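You operate a simulated robot arm through the tools that you are given. There is no shell and no other tool. Be economical: measure what you need, move in short steps, check, and stop when the job is done.

Carry out the task below with a simulated two-armed robot. There is one attempt and no reset: what you move stays moved.

TASK
Open the wide drawer, put the thin spacer on the top of the green table away in the inside of the wide drawer, then shut the drawer. Pick up the clean filter from the top of the green table with one hand, pass it to the other hand and put it on the top of the tilt bench. The order is free. Set down upright: thin spacer.

Only the result counts: the job must be done as asked and must still hold three seconds after the hand-in. Knocking over, shifting, dropping, spilling or breaking anything else fails it.

THE ROBOT
Two 7-joint arms with two-finger parallel grippers on one trunk, on a base that drives. Base frame: it is fixed to the floor where the robot stands at the start and does not move with it; the origin is under the middle of the robot, x ahead of it, y to its left, z up. Lengths are in mm, angles in rad, forces in N, time in s.
The left shoulder is at the start at [61, 197, 904], the right one opposite. With the tool pointing down near the work surface each hand reaches from about 280 to 720 mm from the robot's upright axis, wherever it stands, measured 20 degrees to its own side. Places, roughly: clean filter [4750, 1500, 750]; inside of the wide drawer [500, 200, 600]; thin spacer [4750, 1000, 750]; top of the tilt bench [7900, 5000, 700]; wide drawer [500, 200, 700]. Payload 1.57 kg a hand.
Tool frame (each hand has its own): the origin (TCP) lies between the finger pads and is the grasp point; the fingertips stand 30 mm ahead of it; z points along the fingers, y is the line along which they close. The gripper opens to 110 mm. The fingers are 24 mm wide and 12 mm thick; the gripper's body (48 by 112 mm) begins 78 mm behind the TCP.
Orientation is told as [roll, pitch, yaw] about the base's x, y, z axes, in that order, counted from this pose: with the fingers straight down and closing along the base's y, the tool's x points along the base's -x, its y along +y and its z along -z.

THE INTERFACE
- The arms move only by the tool servo_tool. It takes "left_motion", "right_motion" or both (then of equal length, played together; a hand with none holds still); each is a list of rows, each a list of 7 numbers: the shift along the tool's x, y, z in mm, then the turn, a rotation vector about the tool's x, y, z in rad, then the opening in per cent of the stroke, from 0 (shut) to 100 (fully open). In form: [[x, y, z, ax, ay, az, hand], ...]. A call has 1 to 10 rows; each row is the pose to reach, as a shift and turn from the pose commanded when the call began, along the tool's axes at that moment. Rows are played at 5 a second. More than 50 mm and 0.15 rad between two rows, or a gripper value outside its range, and nothing of the call is played. Where a pose cannot be reached the arm comes as near as it can. A force on the tool above 40 N (or 10 N above the force at the start of the call, whichever is more), or a blocked arm, ends the call early, and 0.2 s more pass. The fingers move at their own pace (about 72 mm/s each) and stop on an object; they squeeze with about 36 N. The grip force told is the motor's: it shows also when the fingers shut on nothing. Time passes only in rows, and 0.2 s behind the last, so rows that repeat a pose let the fingers close. The reply holds the time, the measured pose of the TCP, the force on the tool along the base axes, the opening and the grip force, in the units named above and with some noise, with the torque about the TCP (base axes, N m) and any sound that the robot's microphone picked up.
- Cameras (640 x 400 px; columns grow to the right, rows downward): "scene" is now at [95, -5.5, 1483.2]; the picture's right is [-0.21, -0.98, -0.00], its down [-0.90, 0.19, -0.40] and it looks along [0.39, -0.08, -0.92] (base axes); focal length 277 px, centre (320, 200). "left" rides on the left gripper at [70, -16, -141] in its tool frame; the picture's right is [0.23, 0.97, 0.00], its down [-0.86, 0.20, -0.48] and it looks along [-0.47, 0.11, 0.88] (tool axes); focal length 222 px, centre (320, 200). "right" rides on the right gripper at [70, 16, -141] in its tool frame; the picture's right is [-0.23, 0.97, 0.00], its down [-0.85, -0.20, -0.48] and it looks along [-0.47, -0.11, 0.88] (tool axes); focal length 222 px, centre (320, 200). There is no depth. A picture from a camera that has moved, and an enlarged one, comes with that camera's place and axes in the base frame and with its lens. The place of the scene camera against the robot may be out by one fixed shift of up to 25 mm in any direction.
- snapshot(camera): a new picture of that camera. The clock stands still meanwhile.
- move_column(by): slides the trunk up (or, below 0, down) by that many mm; the arms and the scene camera ride with it, the base frame stays. It gives what a move gives, with no picture.
- base_move(legs): drives the robot by 1 to 6 legs, each [ahead, left, turn to the left] in mm, mm and rad, along the robot's own axes; the way and the turn of a leg run together, so that a leg with both is an arc; at most 1500 mm and 3.142 rad a leg. The arms and the cameras ride along, it lands a little off, and it stops where it bumps. It gives what a move gives.
- head_to(pan, tilt): turns the head with the scene camera to pan (to the left, within 1.501 rad either way) and tilt (down, from -0.506 to 1.204), counted from straight ahead of the robot. It gives what a move gives.
- enlarge(camera, box): a new picture of the part [left, top, right, bottom] of that camera's present view, enlarged. The clock stands still meanwhile.
- close_job(): hands the job in; it is judged then, once.

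Go step by step. Nothing tells you exact positions but the pictures and the camera data: compare them with the known pose of the tool, close in by small moves and look again before you grip or let go. The budget is 165 turns and 118 pictures, counting those below and the enlarged ones. Unless the task says otherwise, let go and move clear before handing in.

The tools are called after "Request:" as name(argument=value, ...) on one line, values as JSON. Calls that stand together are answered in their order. servo_tool: Moves the arms, as the interface text tells. Its arguments: {"type":"object","properties":{"left_motion":{"type":"array","items":{"type":"array","items":{"type":"number"}}},"right_motion":{"type":"array","items":{"type":"array","items":{"type":"number"}}}},"required":[]} The other tools are called the same way: move_column (by) slides the trunk up or down; base_move (legs) drives the base; head_to (pan, tilt) turns the head that bears the scene camera; snapshot (camera) takes a picture; enlarge (camera, box) takes an enlarged picture of a part of a camera's view; close_job () hands the job in.

At the start:

```text
t: 0.0
left_ee_pos: [376.6, 59.3, 873.8]
left_tool_rot: [0.0, 0.001, 0.0]
left_contact_force: [0.2, -0.2, -0.8]
left_moment: [0.04, -0.01, 0.01]
left_finger_gap: 110.1
left_gripper_force: 0.1
right_ee_pos: [359.5, -270.3, 894.5]
right_tool_rot: [0.001, 0.003, -0.001]
right_contact_force: [0.2, 0.8, -0.3]
right_moment: [0.0, 0.0, 0.01]
right_finger_gap: 110.1
right_gripper_force: 0.1
trunk travel left (down, up): [-500.0, 490.0]
robot x, y, heading: [-2.1, 1.0, 0.005]
head pan, tilt: [-0.211, 1.155]
```

scene: 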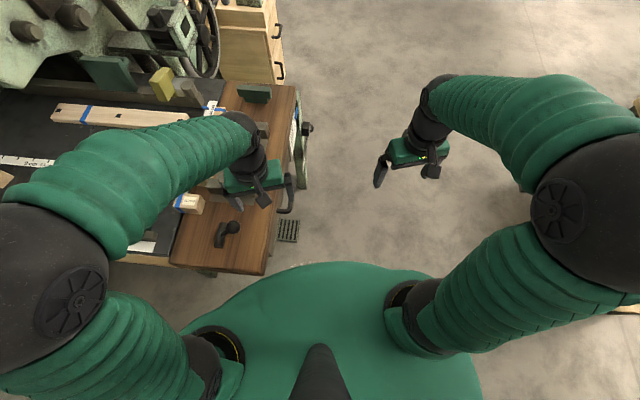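
right: 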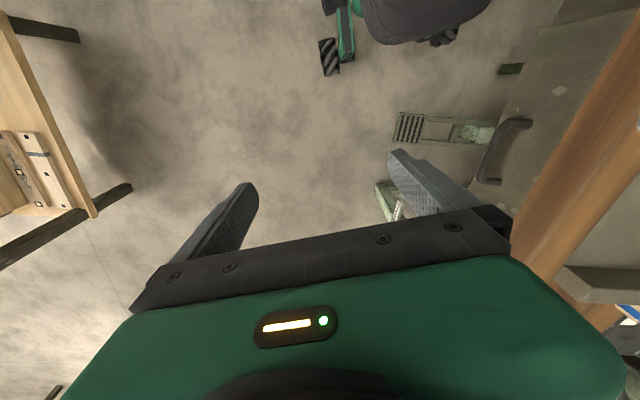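
left: 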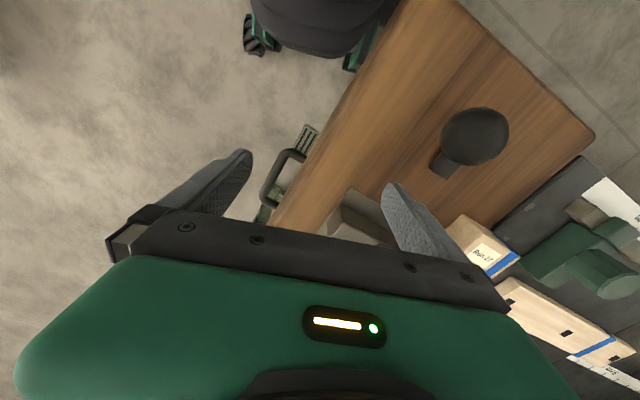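

I see the wooden cabinet ahead on the left, with a handle on its right-hand (-y) face. I will look around for the whole layout before moving.

Request:
head_to(pan=0.3, tilt=0.6)

Request:
snapshot(camera="scene")

Request:
head_to(pan=0.2, tilt=0.05)

Request:
snapshot(camera="scene")

Request:
head_to(pan=-1.0, tilt=0.4)

Request:
snapshot(camera="scene")

```text
t: 1.0
left_ee_pos: [375.7, 60.1, 873.5]
left_tool_rot: [-0.001, 0.0, -0.001]
left_contact_force: [-0.2, -0.4, -0.2]
left_moment: [0.01, 0.01, -0.02]
left_finger_gap: 110.1
left_gripper_force: 0.1
right_ee_pos: [359.9, -269.8, 894.7]
right_tool_rot: [0.001, 0.0, 0.002]
right_contact_force: [-0.3, 0.0, 0.4]
right_moment: [-0.01, 0.01, -0.04]
right_finger_gap: 109.9
right_gripper_force: 0.1
trunk travel left (down, up): [-500.0, 490.0]
robot x, y, heading: [0.3, -2.4, -0.004]
head pan, tilt: [0.3, 0.6]
```

```text
114 pictures are left
camera scene: at [121.6, 33.0, 1525.1], right [0.3, -0.96, 0.0], down [-0.54, -0.17, -0.82], along [0.79, 0.24, -0.57], focal length 277 px, centre (320, 200)
```

scene: 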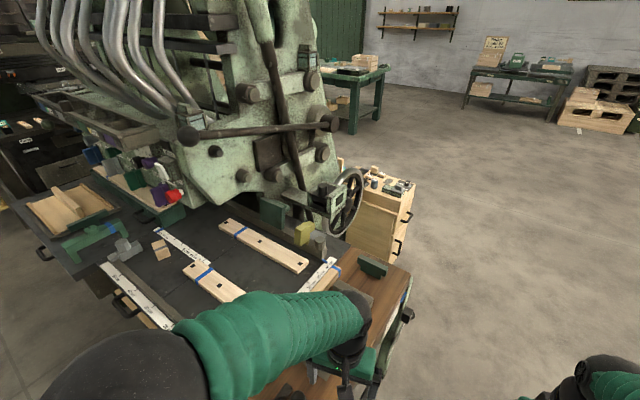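

```text
t: 1.9
left_ee_pos: [377.0, 59.3, 874.7]
left_tool_rot: [0.001, 0.0, -0.001]
left_contact_force: [0.3, -0.1, 0.6]
left_moment: [-0.01, 0.05, 0.0]
left_finger_gap: 110.0
left_gripper_force: 0.0
right_ee_pos: [359.4, -271.3, 894.5]
right_tool_rot: [0.002, 0.0, 0.0]
right_contact_force: [0.5, -0.2, 1.2]
right_moment: [0.02, -0.02, -0.03]
right_finger_gap: 110.1
right_gripper_force: 0.0
trunk travel left (down, up): [-500.0, 490.0]
robot x, y, heading: [-1.7, 1.5, -0.002]
head pan, tilt: [0.201, 0.051]
```

```text
113 pictures are left
camera scene: at [126.6, 25.1, 1575.7], right [0.2, -0.98, 0.0], down [-0.05, -0.01, -1.0], along [0.98, 0.2, -0.05], focal length 277 px, centre (320, 200)
```

scene: 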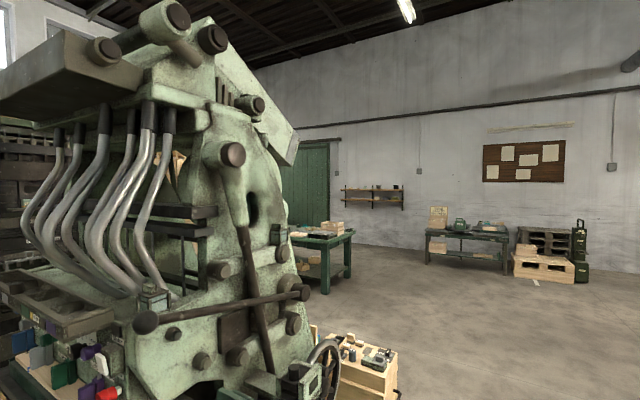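

```text
t: 3.3
left_ee_pos: [376.2, 60.0, 873.7]
left_tool_rot: [-0.001, 0.0, 0.0]
left_contact_force: [-0.4, -0.5, -0.1]
left_moment: [-0.03, 0.0, 0.02]
left_finger_gap: 109.9
left_gripper_force: 0.0
right_ee_pos: [359.6, -271.2, 894.3]
right_tool_rot: [0.001, 0.0, -0.001]
right_contact_force: [-0.4, 0.6, -0.2]
right_moment: [0.02, -0.01, 0.01]
right_finger_gap: 110.3
right_gripper_force: 0.1
trunk travel left (down, up): [-500.0, 490.0]
robot x, y, heading: [-0.5, -0.6, -0.003]
head pan, tilt: [-1.0, 0.4]
```

```text
112 pictures are left
camera scene: at [87.3, -71.1, 1543.4], right [-0.84, -0.54, 0.0], down [-0.21, 0.33, -0.92], along [0.5, -0.77, -0.39], focal length 277 px, centre (320, 200)
```

scene: 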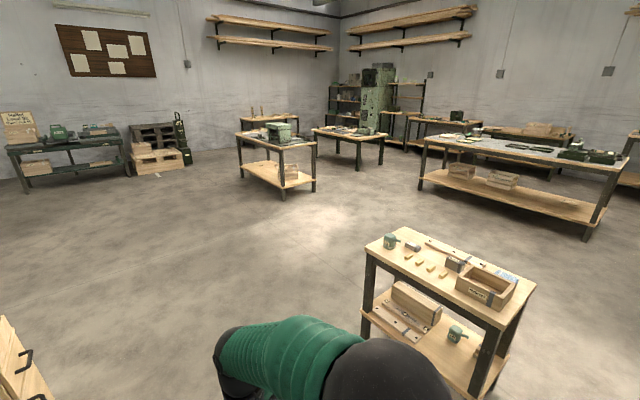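

The green table is ahead at about x 4.7 m. I will drive round to face the drawer front (its face looks to -y), staying clear of the small table at y < -1300.

Request:
base_move(legs=[[0, -650, 0], [490, 0, 0], [0, 0, 1.571]])

Request:
head_to(pan=0, tilt=0.8)

Request:
snapshot(camera="scene")

```text
t: 13.3
left_ee_pos: [434.6, -277.1, 873.4]
left_tool_rot: [-0.001, 0.001, 1.566]
left_contact_force: [0.7, 0.1, 0.7]
left_moment: [0.02, 0.01, 0.02]
left_finger_gap: 109.9
left_gripper_force: 0.0
right_ee_pos: [764.3, -295.1, 895.0]
right_tool_rot: [0.002, 0.0, 1.567]
right_contact_force: [-0.4, -0.6, 0.6]
right_moment: [-0.01, 0.02, 0.0]
right_finger_gap: 109.8
right_gripper_force: 0.0
trunk travel left (down, up): [-500.0, 490.0]
robot x, y, heading: [493.1, -654.2, 1.565]
head pan, tilt: [-1.0, 0.4]
```

```text
t: 14.6
left_ee_pos: [434.2, -278.7, 875.4]
left_tool_rot: [0.001, -0.003, 1.567]
left_contact_force: [0.3, 0.0, 0.4]
left_moment: [0.01, 0.03, 0.03]
left_finger_gap: 109.8
left_gripper_force: 0.0
right_ee_pos: [764.2, -295.1, 896.7]
right_tool_rot: [0.0, 0.0, 1.568]
right_contact_force: [0.3, -0.2, -0.6]
right_moment: [0.03, 0.02, 0.02]
right_finger_gap: 110.0
right_gripper_force: 0.0
trunk travel left (down, up): [-500.0, 490.0]
robot x, y, heading: [491.7, -652.2, 1.561]
head pan, tilt: [0.0, 0.799]
```

```text
111 pictures are left
camera scene: at [498.2, -532.7, 1508.3], right [1.0, 0.0, 0.0], down [0.0, -0.72, -0.7], along [0.0, 0.7, -0.72], focal length 277 px, centre (320, 200)
```

scene: 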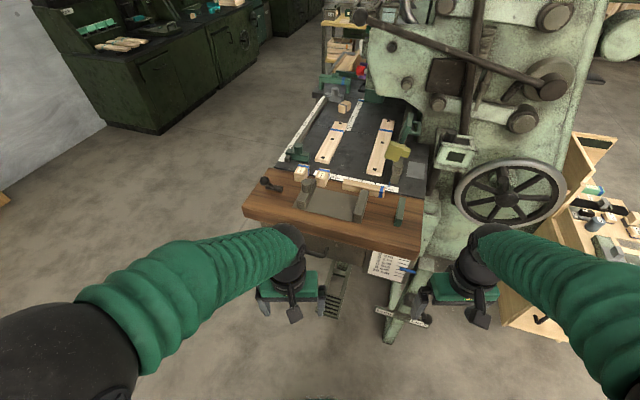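

I'm facing the bench; the drawer front is just under the wood top. I zoom in on it.

Request:
enlarge(camera="scene", box=[230, 170, 430, 295])

Request:
enlarge(camera="left", box=[160, 0, 640, 300])

```text
3.20 times, centred on (330, 232) of scene
camera zoom: at [498.2, -532.7, 1508.3], right [1.0, 0.0, 0.0], down [0.0, -0.72, -0.7], along [0.0, 0.7, -0.72], focal length 887 px, centre (288, 96)
```

zoom: 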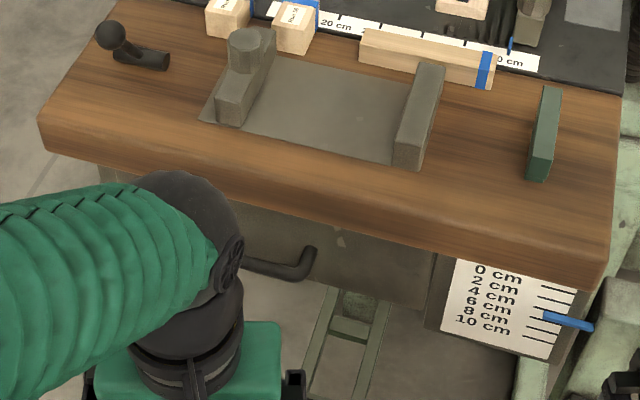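

```text
1.33 times, centred on (400, 150) of left
camera zoom: at [449.0, -347.1, 1015.6], right [-0.97, -0.22, 0.0], down [-0.2, 0.86, 0.48], along [-0.11, 0.47, -0.88], focal length 296 px, centre (213, 267)
```

zoom: 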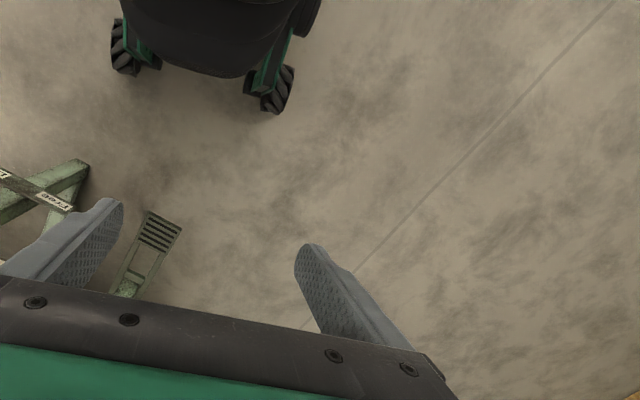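

The bench front is turned about -0.31 rad from the x axis, so I turn the robot square to it, and lift the left hand aside to free the view.

Request:
base_move(legs=[[0, 0, -0.305]])

Request:
servo_tool(left_motion=[[0, 50, 0, 0, 0, 0, 100], [0, 100, 0, 0, 0, 0, 100], [0, 150, 0, 0, 0, 0, 100], [0, 200, 0, 0, 0, 0, 100], [0, 240, 0, 0, 0, 0, 100]])

Request:
move_column(by=-250)

Request:
snapshot(camera="scene")

```text
t: 15.9
left_ee_pos: [549.3, -276.9, 873.9]
left_tool_rot: [0.0, 0.0, 1.261]
left_contact_force: [-1.0, 0.3, 0.8]
left_moment: [0.01, 0.02, -0.01]
left_finger_gap: 110.0
left_gripper_force: 0.0
right_ee_pos: [858.6, -393.5, 895.9]
right_tool_rot: [0.0, 0.001, 1.261]
right_contact_force: [0.2, -0.6, 0.2]
right_moment: [0.01, 0.03, -0.03]
right_finger_gap: 110.0
right_gripper_force: 0.1
trunk travel left (down, up): [-500.0, 490.0]
robot x, y, heading: [489.7, -657.2, 1.265]
head pan, tilt: [0.0, 0.799]
```

```text
t: 17.1
left_ee_pos: [319.6, -204.2, 875.4]
left_tool_rot: [-0.001, -0.002, 1.262]
left_contact_force: [-0.2, 0.0, 0.1]
left_moment: [0.02, -0.03, -0.01]
left_finger_gap: 110.1
left_gripper_force: 0.1
right_ee_pos: [857.4, -393.7, 896.3]
right_tool_rot: [-0.002, -0.001, 1.262]
right_contact_force: [-0.1, -0.9, -0.2]
right_moment: [-0.02, -0.02, 0.02]
right_finger_gap: 110.2
right_gripper_force: 0.1
trunk travel left (down, up): [-500.0, 490.0]
robot x, y, heading: [495.2, -651.3, 1.263]
head pan, tilt: [0.0, 0.799]
```

```text
t: 19.7
left_ee_pos: [320.7, -206.1, 626.1]
left_tool_rot: [0.001, -0.001, 1.263]
left_contact_force: [0.6, -0.5, 0.2]
left_moment: [0.01, -0.01, -0.01]
left_finger_gap: 110.0
left_gripper_force: 0.1
right_ee_pos: [857.7, -394.0, 645.4]
right_tool_rot: [-0.001, 0.001, 1.263]
right_contact_force: [0.6, -0.8, -0.4]
right_moment: [-0.01, 0.05, 0.02]
right_finger_gap: 109.9
right_gripper_force: 0.1
trunk travel left (down, up): [-250.0, 740.0]
robot x, y, heading: [493.9, -654.4, 1.259]
head pan, tilt: [0.0, 0.799]
```

```text
108 pictures are left
camera scene: at [530.8, -538.5, 1258.3], right [0.95, -0.3, 0.0], down [-0.22, -0.68, -0.7], along [0.21, 0.66, -0.72], focal length 277 px, centre (320, 200)
```

scene: 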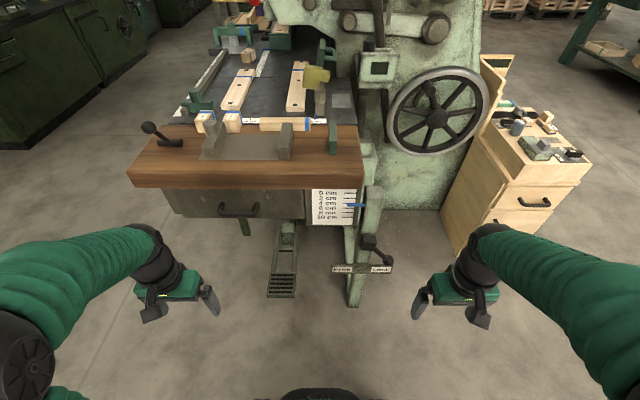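

Now the drawer front and its handle show clearly. Zooming in to measure.

Request:
enlarge(camera="scene", box=[120, 120, 376, 280])

```text
2.50 times, centred on (248, 200) of scene
camera zoom: at [530.8, -538.5, 1258.3], right [0.95, -0.3, 0.0], down [-0.22, -0.68, -0.7], along [0.21, 0.66, -0.72], focal length 693 px, centre (500, 200)
```

zoom: 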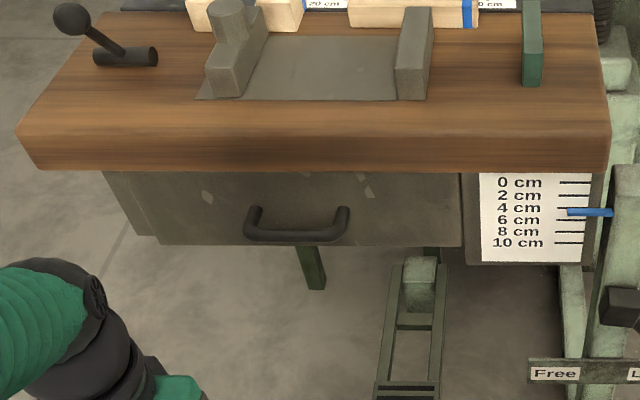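

Handle bar estimated at 622 ahead, 223 left of the robot, z≈683, sticking out ~39 mm. I turn the left hand to point ahead with fingers closing vertically, staying ~120 mm short of it.

Request:
servo_tool(left_motion=[[-12, -7, -6, 0.0854, -0.0854, -0.0854, 60], [-24, -15, -11, 0.1708, -0.1708, -0.1708, 60], [-36, -22, -17, 0.2562, -0.2562, -0.2562, 60], [-48, -30, -23, 0.3416, -0.3416, -0.3416, 60], [-60, -37, -28, 0.427, -0.427, -0.427, 60], [-72, -45, -34, 0.5124, -0.5124, -0.5124, 60], [-84, -52, -40, 0.5978, -0.5978, -0.5978, 60], [-96, -60, -46, 0.6832, -0.6832, -0.6832, 60], [-108, -67, -51, 0.7686, -0.7686, -0.7686, 60], [-120, -75, -57, 0.854, -0.854, -0.854, 60]])

Request:
servo_tool(left_motion=[[0, 0, 0, 0.071, -0.071, -0.071, 60], [0, 0, 0, 0.142, -0.142, -0.142, 60], [0, 0, 0, 0.213, -0.213, -0.213, 60], [0, 0, 0, 0.284, -0.284, -0.284, 60], [0, 0, 0, 0.355, -0.355, -0.355, 60], [0, 0, 0, 0.355, -0.355, -0.355, 60]])

Request:
snapshot(camera="scene")

Request:
snapshot(camera="left")

```text
t: 21.9
left_ee_pos: [426.7, -108.7, 682.0]
left_tool_rot: [-1.148, -0.276, 2.409]
left_contact_force: [-0.1, 0.6, 0.9]
left_moment: [0.01, 0.02, 0.01]
left_finger_gap: 66.1
left_gripper_force: 0.1
left hand out of reach, approached as far as the arm can: row 10
right_ee_pos: [859.1, -393.2, 645.8]
right_tool_rot: [0.0, 0.0, 1.26]
right_contact_force: [-0.6, 0.4, 0.0]
right_moment: [-0.03, -0.05, 0.0]
right_finger_gap: 110.1
right_gripper_force: 0.0
trunk travel left (down, up): [-250.0, 740.0]
robot x, y, heading: [493.7, -654.0, 1.262]
head pan, tilt: [0.0, 0.799]
```

```text
t: 23.3
left_ee_pos: [431.9, -76.6, 669.3]
left_tool_rot: [-1.573, -0.001, 2.835]
left_contact_force: [0.6, 0.3, 0.2]
left_moment: [0.0, 0.01, 0.02]
left_finger_gap: 66.3
left_gripper_force: 0.1
left hand out of reach, approached as far as the arm can: row 1, 2, 3, 4, 5, 6
right_ee_pos: [857.9, -393.9, 645.6]
right_tool_rot: [0.0, 0.0, 1.262]
right_contact_force: [0.3, -0.5, 0.3]
right_moment: [0.0, 0.0, -0.01]
right_finger_gap: 110.1
right_gripper_force: 0.0
trunk travel left (down, up): [-250.0, 740.0]
robot x, y, heading: [490.0, -654.4, 1.266]
head pan, tilt: [0.0, 0.799]
```

```text
106 pictures are left
camera scene: at [530.4, -538.0, 1258.3], right [0.95, -0.3, 0.0], down [-0.22, -0.68, -0.7], along [0.21, 0.66, -0.72], focal length 277 px, centre (320, 200)
```

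scene: 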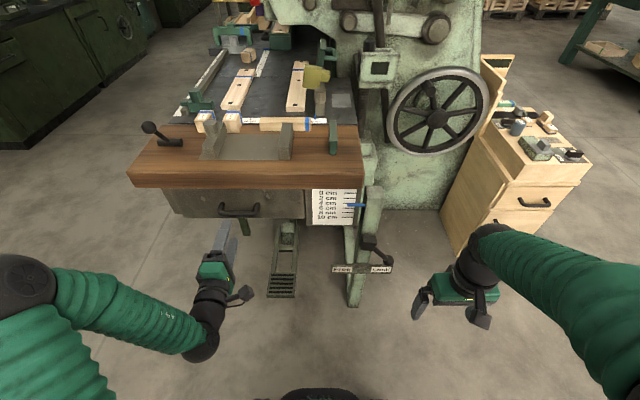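

```text
105 pictures are left
camera left: at [455.0, -232.0, 685.1], right [0.22, -0.07, -0.97], down [-0.96, -0.2, -0.2], along [-0.18, 0.98, -0.11], focal length 222 px, centre (320, 200)
```

left: 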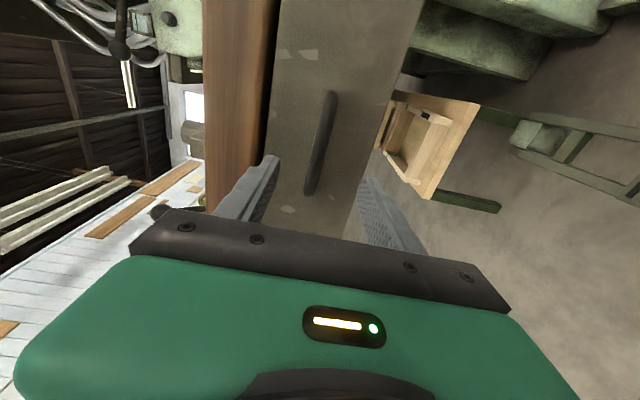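

The hand points at the handle, with the bar between the fingers. I step forward a little and re-measure.

Request:
servo_tool(left_motion=[[0, 0, 30, 0, 0, 0, 60], [3, 2, 60, 0, 0, 0, 60], [5, 4, 80, 0, 0, 0, 60], [5, 4, 80, 0, 0, 0, 60]])

Request:
snapshot(camera="left")

```text
t: 24.3
left_ee_pos: [460.4, -0.8, 663.3]
left_tool_rot: [-1.572, 0.0, 2.834]
left_contact_force: [-0.1, 0.4, 0.0]
left_moment: [0.0, -0.01, -0.01]
left_finger_gap: 66.1
left_gripper_force: 0.1
right_ee_pos: [858.6, -394.9, 644.9]
right_tool_rot: [0.0, 0.0, 1.262]
right_contact_force: [0.3, 0.7, -0.5]
right_moment: [0.0, 0.0, -0.01]
right_finger_gap: 109.9
right_gripper_force: 0.2
trunk travel left (down, up): [-250.0, 740.0]
robot x, y, heading: [494.7, -653.8, 1.262]
head pan, tilt: [0.0, 0.799]
```

```text
104 pictures are left
camera left: at [483.9, -157.0, 680.5], right [0.22, -0.07, -0.97], down [-0.96, -0.2, -0.2], along [-0.18, 0.98, -0.11], focal length 222 px, centre (320, 200)
```

left: 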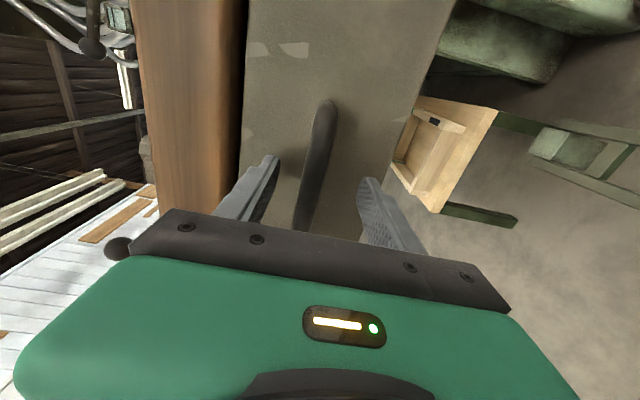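

I check the gap to the handle from the scene camera.

Request:
enlarge(camera="scene", box=[150, 160, 310, 260])

```text
4.00 times, centred on (230, 210) of scene
camera zoom: at [530.6, -537.9, 1258.2], right [0.95, -0.3, 0.0], down [-0.22, -0.68, -0.7], along [0.21, 0.66, -0.72], focal length 1109 px, centre (680, 160)
```

zoom: 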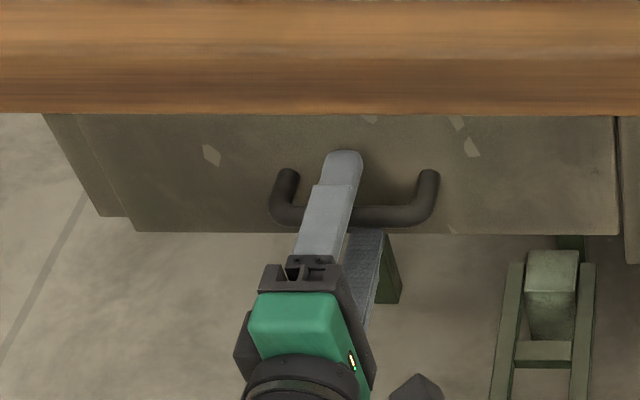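

The fingers now straddle the bar (TCP about 10 mm short of it, tips ~19 mm off the drawer face). I raise 5 mm and close.

Request:
servo_tool(left_motion=[[0, -5, 3, 0, 0, 0, 60], [0, -5, 3, 0, 0, 0, 0], [0, -5, 3, 0, 0, 0, 0], [0, -5, 3, 0, 0, 0, 0], [0, -5, 3, 0, 0, 0, 0]])

Request:
enlarge(camera="scene", box=[150, 160, 310, 260])

```text
t: 25.5
left_ee_pos: [460.8, 2.3, 671.4]
left_tool_rot: [-1.577, 0.002, 2.834]
left_contact_force: [-2.1, 2.5, 13.8]
left_moment: [0.03, -0.01, -0.33]
left_finger_gap: 15.7
left_gripper_force: 31.7
right_ee_pos: [858.3, -394.7, 645.7]
right_tool_rot: [-0.001, -0.002, 1.262]
right_contact_force: [0.7, 0.0, 0.2]
right_moment: [-0.03, 0.02, 0.0]
right_finger_gap: 110.0
right_gripper_force: 0.0
trunk travel left (down, up): [-250.0, 740.0]
robot x, y, heading: [494.0, -654.9, 1.262]
head pan, tilt: [0.0, 0.799]
```

```text
4.00 times, centred on (230, 210) of scene
camera zoom: at [530.2, -539.9, 1258.6], right [0.95, -0.3, 0.0], down [-0.22, -0.68, -0.7], along [0.21, 0.66, -0.72], focal length 1109 px, centre (680, 160)
```

zoom: 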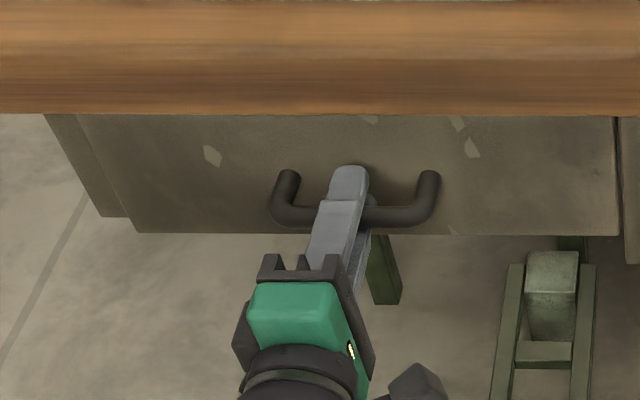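

Bar gripped (15.7 mm). I pull by backing the base 130 mm.

Request:
base_move(legs=[[-130, 0, 0]])

Request:
snapshot(camera="scene")

```text
t: 26.8
left_ee_pos: [421.3, -122.3, 670.7]
left_tool_rot: [-1.576, 0.001, 2.834]
left_contact_force: [-8.6, 1.8, 20.5]
left_moment: [-0.11, 0.08, 0.03]
left_finger_gap: 15.8
left_gripper_force: 30.9
right_ee_pos: [817.5, -518.5, 646.3]
right_tool_rot: [-0.002, -0.004, 1.262]
right_contact_force: [0.4, 0.6, 0.5]
right_moment: [-0.02, 0.01, 0.02]
right_finger_gap: 109.7
right_gripper_force: 0.2
trunk travel left (down, up): [-250.0, 740.0]
robot x, y, heading: [453.8, -782.0, 1.264]
head pan, tilt: [0.0, 0.799]
```

```text
101 pictures are left
camera scene: at [489.5, -665.0, 1258.8], right [0.95, -0.3, 0.0], down [-0.22, -0.68, -0.7], along [0.21, 0.67, -0.72], focal length 277 px, centre (320, 200)
```

scene: 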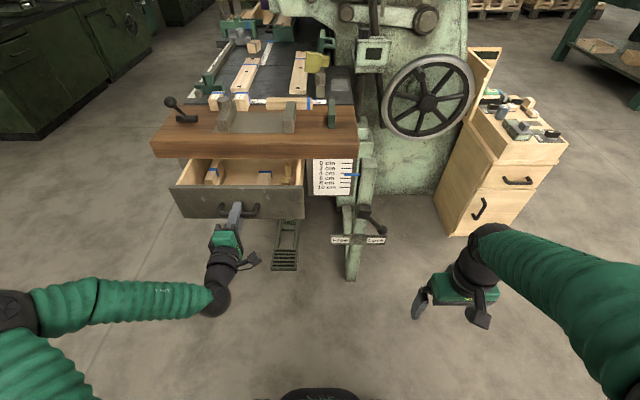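

The drawer opens and holds some blocks. I pull 90 mm more.

Request:
base_move(legs=[[-90, 0, 0]])

Request:
enlarge(camera="scene", box=[120, 80, 376, 240])

```text
t: 27.9
left_ee_pos: [393.2, -208.4, 670.9]
left_tool_rot: [-1.577, 0.001, 2.838]
left_contact_force: [-7.8, 1.4, 14.8]
left_moment: [-0.11, 0.07, 0.04]
left_finger_gap: 15.9
left_gripper_force: 31.5
right_ee_pos: [789.7, -603.6, 645.3]
right_tool_rot: [0.0, -0.001, 1.261]
right_contact_force: [-0.5, 0.9, -0.3]
right_moment: [-0.01, -0.04, 0.03]
right_finger_gap: 110.0
right_gripper_force: 0.0
trunk travel left (down, up): [-250.0, 740.0]
robot x, y, heading: [422.5, -858.9, 1.264]
head pan, tilt: [0.0, 0.799]
```

```text
2.50 times, centred on (248, 160) of scene
camera zoom: at [462.3, -749.5, 1258.7], right [0.95, -0.3, 0.0], down [-0.22, -0.68, -0.7], along [0.21, 0.66, -0.72], focal length 693 px, centre (500, 300)
```

zoom: 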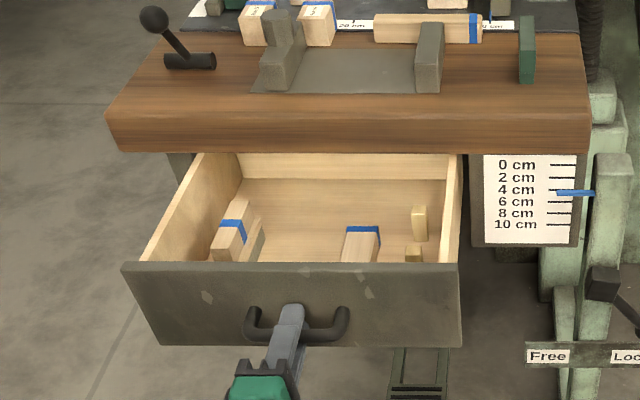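

The drawer is open ~220 mm, with free floor in the middle. I release the handle and back off along the fingers.

Request:
servo_tool(left_motion=[[0, 0, 0, 0, 0, 0, 60], [0, 0, 0, 0, 0, 0, 60], [0, 0, -40, 0, 0, 0, 60], [0, 0, -70, 0, 0, 0, 60]])

Request:
base_move(legs=[[-60, 0, 0]])

Request:
head_to(pan=-1.2, tilt=0.5)

Request:
snapshot(camera="scene")

```text
t: 28.9
left_ee_pos: [372.7, -273.3, 671.6]
left_tool_rot: [-1.576, 0.001, 2.836]
left_contact_force: [0.5, 0.9, -0.3]
left_moment: [-0.02, 0.0, -0.02]
left_finger_gap: 66.0
left_gripper_force: 0.0
right_ee_pos: [792.3, -602.7, 645.8]
right_tool_rot: [-0.001, 0.0, 1.262]
right_contact_force: [0.5, -0.3, -0.9]
right_moment: [0.0, 0.0, 0.01]
right_finger_gap: 110.0
right_gripper_force: 0.0
trunk travel left (down, up): [-250.0, 740.0]
robot x, y, heading: [422.9, -862.4, 1.266]
head pan, tilt: [0.0, 0.799]
```

```text
t: 29.9
left_ee_pos: [354.6, -331.7, 672.1]
left_tool_rot: [-1.576, -0.002, 2.833]
left_contact_force: [0.7, -0.5, -0.2]
left_moment: [-0.04, 0.0, 0.0]
left_finger_gap: 65.9
left_gripper_force: 0.2
right_ee_pos: [774.0, -661.0, 645.7]
right_tool_rot: [-0.001, -0.001, 1.263]
right_contact_force: [-0.3, -0.4, -0.1]
right_moment: [0.05, 0.0, -0.03]
right_finger_gap: 109.9
right_gripper_force: 0.1
trunk travel left (down, up): [-250.0, 740.0]
robot x, y, heading: [407.6, -919.3, 1.262]
head pan, tilt: [0.0, 0.799]
```

```text
t: 31.3
left_ee_pos: [355.2, -330.5, 671.5]
left_tool_rot: [-1.576, -0.001, 2.834]
left_contact_force: [0.4, -0.3, 0.5]
left_moment: [-0.01, 0.01, 0.0]
left_finger_gap: 65.8
left_gripper_force: 0.1
right_ee_pos: [773.2, -660.9, 646.3]
right_tool_rot: [0.0, 0.0, 1.264]
right_contact_force: [0.2, -0.2, -0.2]
right_moment: [0.0, -0.01, 0.01]
right_finger_gap: 109.9
right_gripper_force: 0.1
trunk travel left (down, up): [-250.0, 740.0]
robot x, y, heading: [402.9, -918.8, 1.261]
head pan, tilt: [-1.201, 0.499]
```

```text
99 pictures are left
camera scene: at [512.0, -875.7, 1284.3], right [0.06, -1.0, 0.0], down [-0.48, -0.03, -0.88], along [0.88, 0.05, -0.48], focal length 277 px, centre (320, 200)
```

scene: 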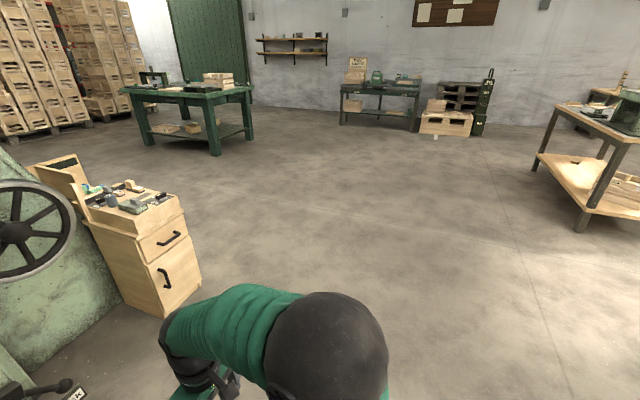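

Green table is toward (4.6 m, 1.2 m). I sidestep clear of the drawer and the table behind, turn to face +x and drive to look at it.

Request:
base_move(legs=[[104, -491, 0], [0, 0, -1.262], [1500, 0, 0], [300, 300, 0]])

Request:
move_column(by=350)

Request:
head_to(pan=0.4, tilt=0.35)

Request:
snapshot(camera="scene")

```text
t: 46.5
left_ee_pos: [3251.2, -451.5, 671.0]
left_tool_rot: [-1.575, -0.003, 1.565]
left_contact_force: [1.2, 0.1, 0.9]
left_moment: [-0.01, -0.01, 0.01]
left_finger_gap: 65.9
left_gripper_force: 0.0
right_ee_pos: [3057.9, -949.3, 646.0]
right_tool_rot: [0.0, 0.0, -0.011]
right_contact_force: [0.5, -0.7, 0.1]
right_moment: [0.0, 0.02, -0.03]
right_finger_gap: 110.0
right_gripper_force: 0.1
trunk travel left (down, up): [-250.0, 740.0]
robot x, y, heading: [2703.2, -675.9, -0.01]
head pan, tilt: [-1.201, 0.499]
```

```text
t: 50.0
left_ee_pos: [3250.3, -452.0, 1021.5]
left_tool_rot: [-1.576, -0.001, 1.564]
left_contact_force: [-0.1, 0.5, -0.1]
left_moment: [0.01, 0.01, 0.0]
left_finger_gap: 66.0
left_gripper_force: 0.0
right_ee_pos: [3056.8, -949.0, 995.7]
right_tool_rot: [0.0, -0.002, -0.01]
right_contact_force: [0.7, 0.4, -0.9]
right_moment: [0.0, 0.01, 0.01]
right_finger_gap: 109.8
right_gripper_force: 0.1
trunk travel left (down, up): [-600.0, 390.0]
robot x, y, heading: [2700.7, -677.0, -0.01]
head pan, tilt: [-1.201, 0.499]
```

```text
t: 51.6
left_ee_pos: [3250.0, -451.9, 1022.4]
left_tool_rot: [-1.575, 0.001, 1.564]
left_contact_force: [0.9, -0.8, -0.1]
left_moment: [0.01, 0.02, 0.01]
left_finger_gap: 66.0
left_gripper_force: 0.1
right_ee_pos: [3058.8, -948.7, 996.1]
right_tool_rot: [0.001, -0.001, -0.009]
right_contact_force: [0.7, 0.1, 0.3]
right_moment: [0.0, -0.02, 0.03]
right_finger_gap: 110.1
right_gripper_force: 0.0
trunk travel left (down, up): [-600.0, 390.0]
robot x, y, heading: [2705.4, -673.5, -0.011]
head pan, tilt: [0.4, 0.351]
```

```text
98 pictures are left
camera scene: at [2826.3, -631.5, 1647.8], right [0.38, -0.93, 0.0], down [-0.32, -0.13, -0.94], along [0.87, 0.36, -0.35], focal length 277 px, centre (320, 200)
```

scene: 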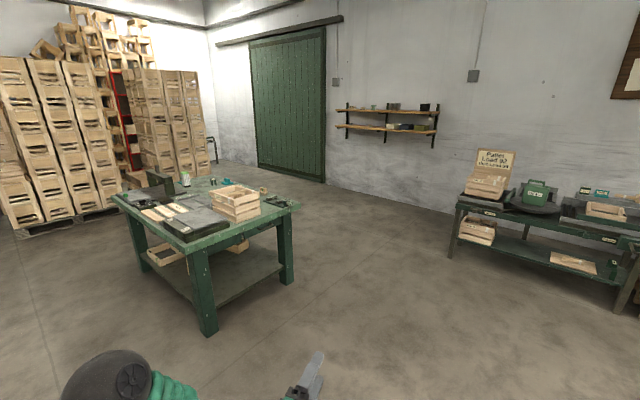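

The green table is a 0.8 x 1.25 m table, turned about -0.335 rad. I zoom on its top.

Request:
enlarge(camera="scene", box=[100, 150, 308, 280])

```text
3.08 times, centred on (204, 215) of scene
camera zoom: at [2826.3, -631.5, 1647.8], right [0.38, -0.93, 0.0], down [-0.32, -0.13, -0.94], along [0.87, 0.36, -0.35], focal length 853 px, centre (677, 154)
```

zoom: 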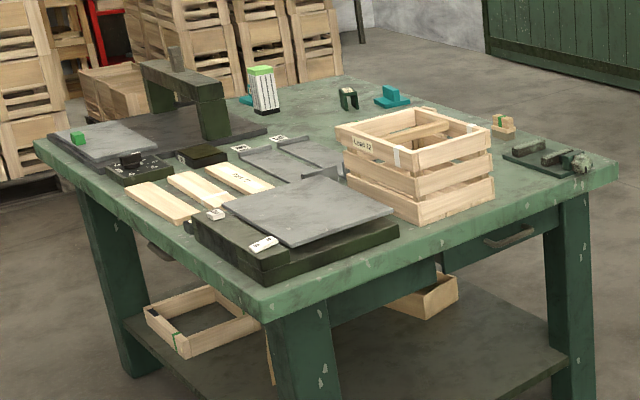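

Small items sit on the far (back) side of the table. I drive round to its back side and face it.

Request:
base_move(legs=[[1500, 0, 0], [745, 340, 0], [0, 0, 2.816], [-190, -972, 0]])

Request:
head_to(pan=0.0, tilt=0.6)

Request:
snapshot(camera="scene")

```text
t: 74.5
left_ee_pos: [4847.6, 453.7, 1020.6]
left_tool_rot: [-1.575, 0.002, -1.873]
left_contact_force: [-0.3, -0.2, -0.7]
left_moment: [0.03, -0.03, 0.01]
left_finger_gap: 66.0
left_gripper_force: 0.0
right_ee_pos: [5176.8, 872.6, 997.2]
right_tool_rot: [-0.002, -0.002, 2.834]
right_contact_force: [1.0, 0.2, -0.4]
right_moment: [0.03, -0.05, 0.0]
right_finger_gap: 110.1
right_gripper_force: 0.0
trunk travel left (down, up): [-600.0, 390.0]
robot x, y, heading: [5438.2, 509.1, 2.832]
head pan, tilt: [0.4, 0.351]
```

```text
t: 75.4
left_ee_pos: [4849.1, 454.2, 1022.0]
left_tool_rot: [-1.578, 0.001, -1.874]
left_contact_force: [0.6, -0.4, -0.7]
left_moment: [0.02, 0.01, 0.01]
left_finger_gap: 66.2
left_gripper_force: 0.0
right_ee_pos: [5178.6, 873.9, 996.7]
right_tool_rot: [0.001, -0.002, 2.835]
right_contact_force: [0.0, 0.3, 1.3]
right_moment: [-0.03, -0.02, -0.04]
right_finger_gap: 110.0
right_gripper_force: 0.1
trunk travel left (down, up): [-600.0, 390.0]
robot x, y, heading: [5433.3, 507.2, 2.839]
head pan, tilt: [0.0, 0.6]
```

```text
96 pictures are left
camera scene: at [5326.0, 552.0, 1625.2], right [0.3, 0.95, 0.0], down [0.54, -0.17, -0.82], along [-0.79, 0.25, -0.57], focal length 277 px, centre (320, 200)
```

scene: 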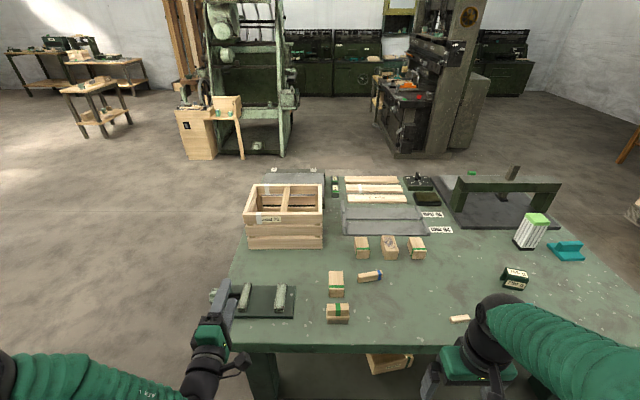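

Good view of the table from behind. I zoom to identify the spacer and filter.

Request:
enlarge(camera="scene", box=[300, 220, 492, 340])

Request:
enlarge(camera="scene", box=[400, 160, 624, 300])

```text
3.33 times, centred on (396, 280) of scene
camera zoom: at [5326.0, 552.0, 1625.2], right [0.3, 0.95, 0.0], down [0.54, -0.17, -0.82], along [-0.79, 0.25, -0.57], focal length 924 px, centre (67, -67)
```

zoom: 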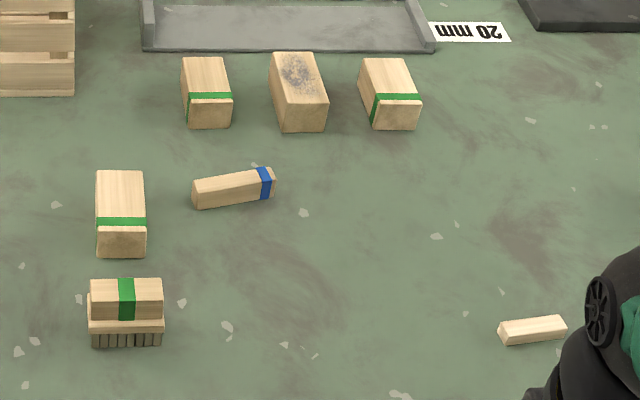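

```text
2.86 times, centred on (512, 230) of scene
camera zoom: at [5326.0, 552.0, 1625.2], right [0.3, 0.95, 0.0], down [0.54, -0.17, -0.82], along [-0.79, 0.25, -0.57], focal length 792 px, centre (-229, 114)
```

zoom: 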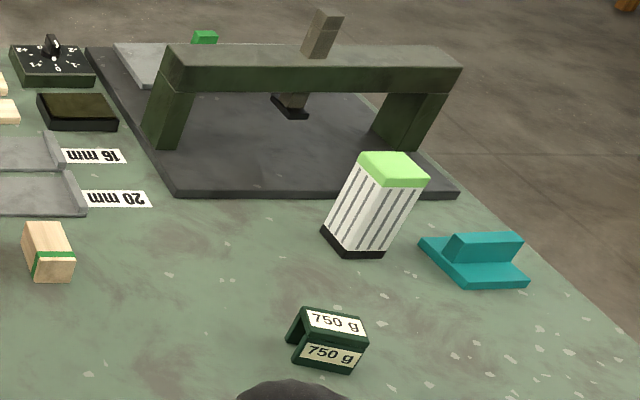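

The blue-taped slim block at about (4672, 969) and a small plain stick near (4936, 1181) are spacer candidates; the pleated white box is the filter. I move in closer to inspect them with the right hand camera.

Request:
base_move(legs=[[245, -65, 0]])

Request:
snapshot(camera="scene")

Request:
snapshot(camera="right")

```text
t: 77.2
left_ee_pos: [4632.9, 585.0, 1021.7]
left_tool_rot: [-1.578, 0.001, -1.871]
left_contact_force: [-0.4, -0.7, 0.5]
left_moment: [-0.01, 0.02, -0.03]
left_finger_gap: 66.0
left_gripper_force: 0.1
right_ee_pos: [4960.3, 1006.5, 996.6]
right_tool_rot: [-0.002, -0.005, 2.836]
right_contact_force: [0.2, 0.1, 0.5]
right_moment: [0.02, 0.0, -0.03]
right_finger_gap: 110.1
right_gripper_force: 0.0
trunk travel left (down, up): [-600.0, 390.0]
robot x, y, heading: [5219.3, 645.0, 2.839]
head pan, tilt: [0.0, 0.6]
```

```text
93 pictures are left
camera scene: at [5110.1, 683.8, 1625.2], right [0.3, 0.95, 0.0], down [0.54, -0.17, -0.82], along [-0.79, 0.25, -0.57], focal length 277 px, centre (320, 200)
```

scene: 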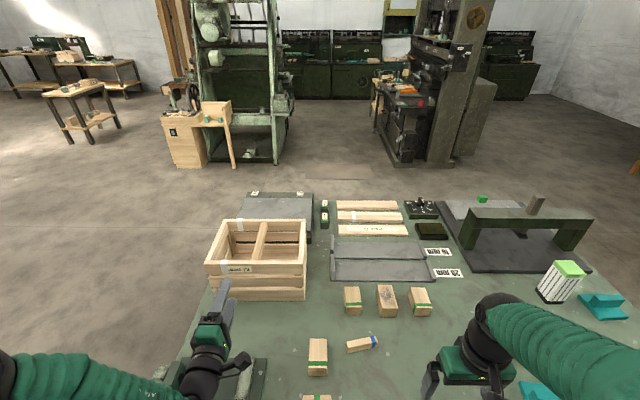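

```text
92 pictures are left
camera right: at [5022.7, 970.0, 1137.6], right [-0.51, -0.86, 0.0], down [-0.76, 0.44, 0.48], along [-0.41, 0.25, -0.88], focal length 222 px, centre (320, 200)
```

right: 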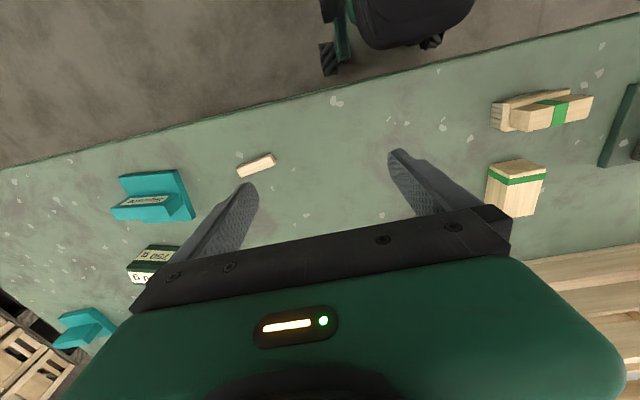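

Request:
head_to(pan=-0.2, tilt=0.9)

Request:
enlarge(camera="scene", box=[200, 80, 456, 240])

Request:
enlarge(camera="right", box=[60, 80, 380, 280])

```text
t: 78.0
left_ee_pos: [4632.6, 587.4, 1021.3]
left_tool_rot: [-1.577, 0.001, -1.869]
left_contact_force: [-0.4, 0.5, -1.5]
left_moment: [0.01, 0.01, -0.01]
left_finger_gap: 66.4
left_gripper_force: 0.1
right_ee_pos: [4960.7, 1009.0, 996.6]
right_tool_rot: [0.001, -0.001, 2.841]
right_contact_force: [0.3, 1.0, 0.8]
right_moment: [0.0, 0.0, 0.03]
right_finger_gap: 109.8
right_gripper_force: 0.0
trunk travel left (down, up): [-600.0, 390.0]
robot x, y, heading: [5221.8, 641.5, 2.837]
head pan, tilt: [-0.201, 0.901]
```

```text
2.50 times, centred on (328, 160) of scene
camera zoom: at [5127.6, 697.0, 1600.4], right [0.48, 0.88, 0.0], down [0.69, -0.38, -0.62], along [-0.54, 0.3, -0.78], focal length 693 px, centre (300, 300)
```

zoom: 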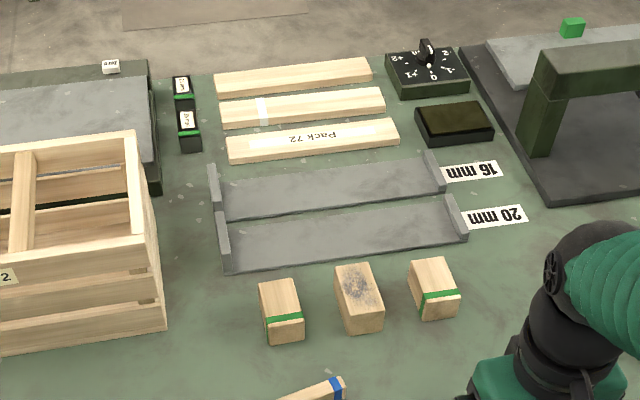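

```text
2.00 times, centred on (220, 180) of right
camera zoom: at [5022.9, 971.9, 1136.9], right [-0.51, -0.86, 0.0], down [-0.76, 0.44, 0.48], along [-0.41, 0.24, -0.88], focal length 444 px, centre (520, 240)
```

zoom: 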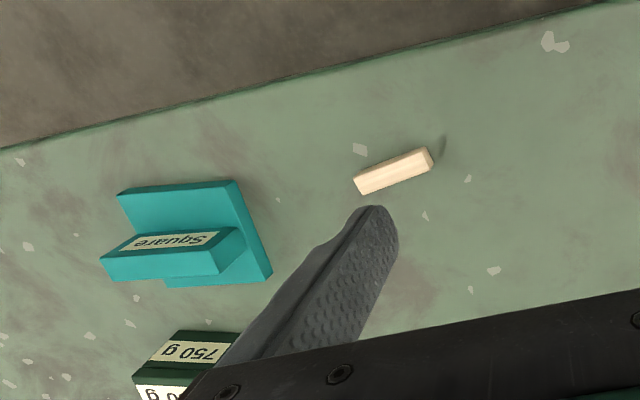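

Request:
enlarge(camera="scene", box=[260, 200, 420, 300])

Request:
enlarge(camera="right", box=[220, 130, 300, 180])

```text
4.00 times, centred on (340, 250) of scene
camera zoom: at [5127.6, 697.0, 1600.4], right [0.48, 0.88, 0.0], down [0.69, -0.38, -0.62], along [-0.54, 0.3, -0.78], focal length 1109 px, centre (240, 0)
```

zoom: 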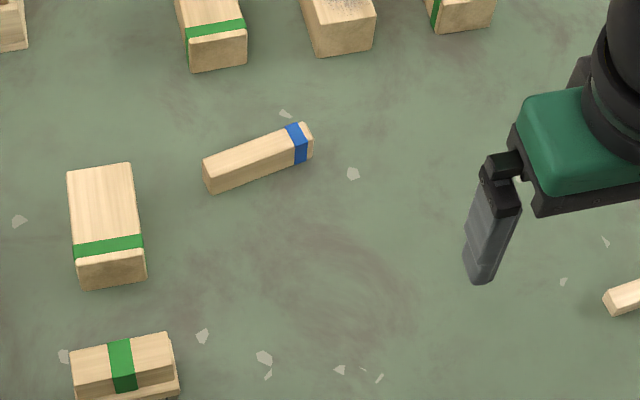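

```text
8.00 times, centred on (260, 155) of right
camera zoom: at [5022.9, 971.9, 1136.9], right [-0.51, -0.86, 0.0], down [-0.76, 0.44, 0.48], along [-0.41, 0.24, -0.88], focal length 1777 px, centre (800, 560)
```

zoom: 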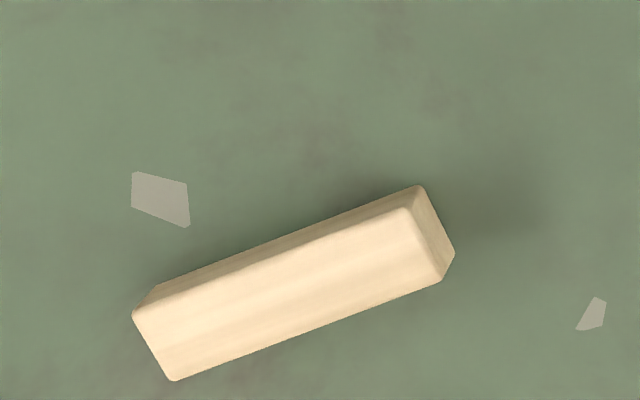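

I take the blue-taped slim block at about (4700, 955) as the thin spacer (same tape as the pieces living in the drawer; the others are green-taped). I bring the right hand above it with the closing line across it.

Request:
servo_tool(right_motion=[[-23, 13, 6, 0, 0, 0.137, 100], [-46, 26, 12, 0, 0, 0.275, 100], [-70, 39, 18, 0, 0, 0.412, 100], [-93, 52, 24, 0, 0, 0.55, 100], [-116, 65, 30, 0, 0, 0.687, 100], [-140, 77, 36, 0, 0, 0.824, 100], [-163, 90, 42, 0, 0, 0.962, 100], [-186, 103, 48, 0, 0, 1.099, 100], [-210, 116, 54, 0, 0, 1.237, 100], [-233, 129, 60, 0, 0, 1.374, 100]])

Request:
head_to(pan=-0.2, tilt=1.0)

Request:
snapshot(camera="right")

Request:
snapshot(camera="scene")

```text
t: 80.2
left_ee_pos: [4633.3, 587.6, 1021.6]
left_tool_rot: [-1.578, -0.001, -1.872]
left_contact_force: [0.9, 0.0, 0.0]
left_moment: [0.01, 0.05, 0.01]
left_finger_gap: 65.8
left_gripper_force: 0.1
right_ee_pos: [4698.6, 953.3, 935.1]
right_tool_rot: [0.003, -0.001, 1.462]
right_contact_force: [0.1, 1.0, 0.2]
right_moment: [0.0, -0.01, 0.0]
right_finger_gap: 110.0
right_gripper_force: 0.0
trunk travel left (down, up): [-600.0, 390.0]
robot x, y, heading: [5222.0, 643.3, 2.841]
head pan, tilt: [-0.201, 0.901]
```

```text
t: 80.9
left_ee_pos: [4633.3, 586.5, 1021.1]
left_tool_rot: [-1.578, -0.001, -1.868]
left_contact_force: [0.8, -0.5, -0.4]
left_moment: [0.04, -0.02, 0.0]
left_finger_gap: 66.1
left_gripper_force: 0.1
right_ee_pos: [4700.0, 953.4, 936.7]
right_tool_rot: [0.002, -0.001, 1.467]
right_contact_force: [0.1, -0.2, 0.4]
right_moment: [0.01, 0.02, -0.02]
right_finger_gap: 109.7
right_gripper_force: 0.1
trunk travel left (down, up): [-600.0, 390.0]
robot x, y, heading: [5220.4, 646.0, 2.837]
head pan, tilt: [-0.201, 1.0]
```

```text
87 pictures are left
camera right: at [4676.7, 886.1, 1077.1], right [-0.94, 0.33, 0.0], down [0.29, 0.83, 0.48], along [0.16, 0.45, -0.88], focal length 222 px, centre (320, 200)
```

right: 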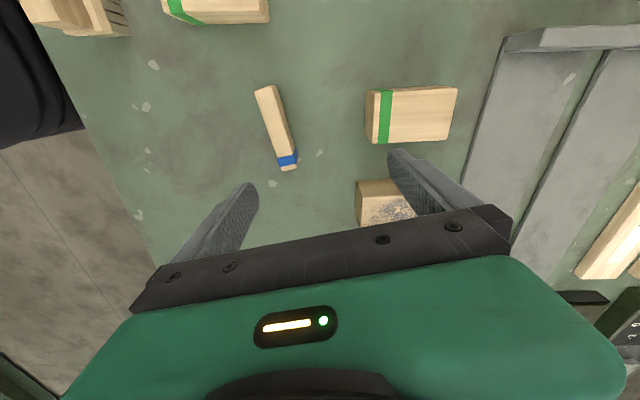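

```text
86 pictures are left
camera scene: at [5132.0, 694.5, 1593.1], right [0.48, 0.88, 0.0], down [0.74, -0.41, -0.54], along [-0.47, 0.26, -0.84], focal length 277 px, centre (320, 200)
```

scene: 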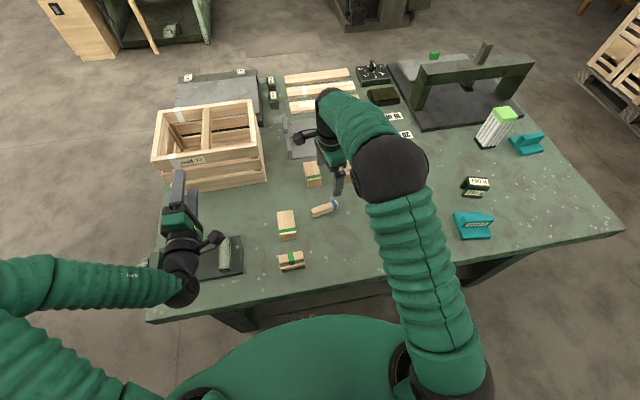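

The hand camera puts the spacer nearer (4740, 917). I shift there and go down 50 mm to triangulate its height.

Request:
servo_tool(right_motion=[[15, -22, 15, 0, 0, 0, 70], [31, -45, 30, 0, 0, 0, 70], [31, -45, 50, 0, 0, 0, 70], [31, -45, 50, 0, 0, 0, 70]])

Request:
snapshot(camera="right")

```text
t: 81.9
left_ee_pos: [4633.7, 586.7, 1021.6]
left_tool_rot: [-1.581, -0.001, -1.871]
left_contact_force: [-0.8, -0.3, 0.5]
left_moment: [-0.01, -0.05, 0.01]
left_finger_gap: 65.9
left_gripper_force: 0.1
right_ee_pos: [4742.2, 917.2, 887.4]
right_tool_rot: [0.002, -0.001, 1.464]
right_contact_force: [0.2, 0.0, 0.3]
right_moment: [0.05, 0.04, 0.01]
right_finger_gap: 76.9
right_gripper_force: 0.1
trunk travel left (down, up): [-600.0, 390.0]
robot x, y, heading: [5217.0, 644.9, 2.836]
head pan, tilt: [-0.201, 1.0]
```

```text
85 pictures are left
camera right: at [4719.3, 850.8, 1027.4], right [-0.94, 0.33, 0.0], down [0.29, 0.83, 0.48], along [0.15, 0.45, -0.88], focal length 222 px, centre (320, 200)
```

right: 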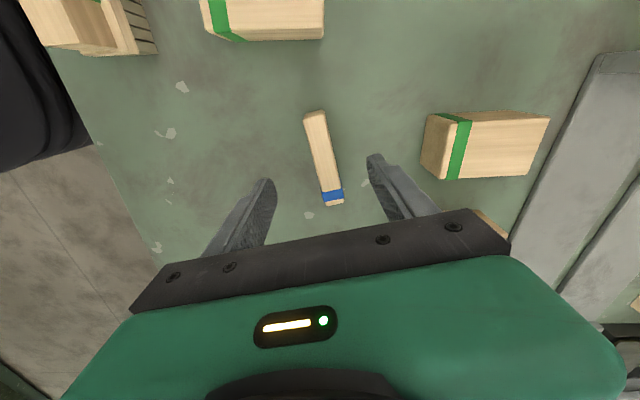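

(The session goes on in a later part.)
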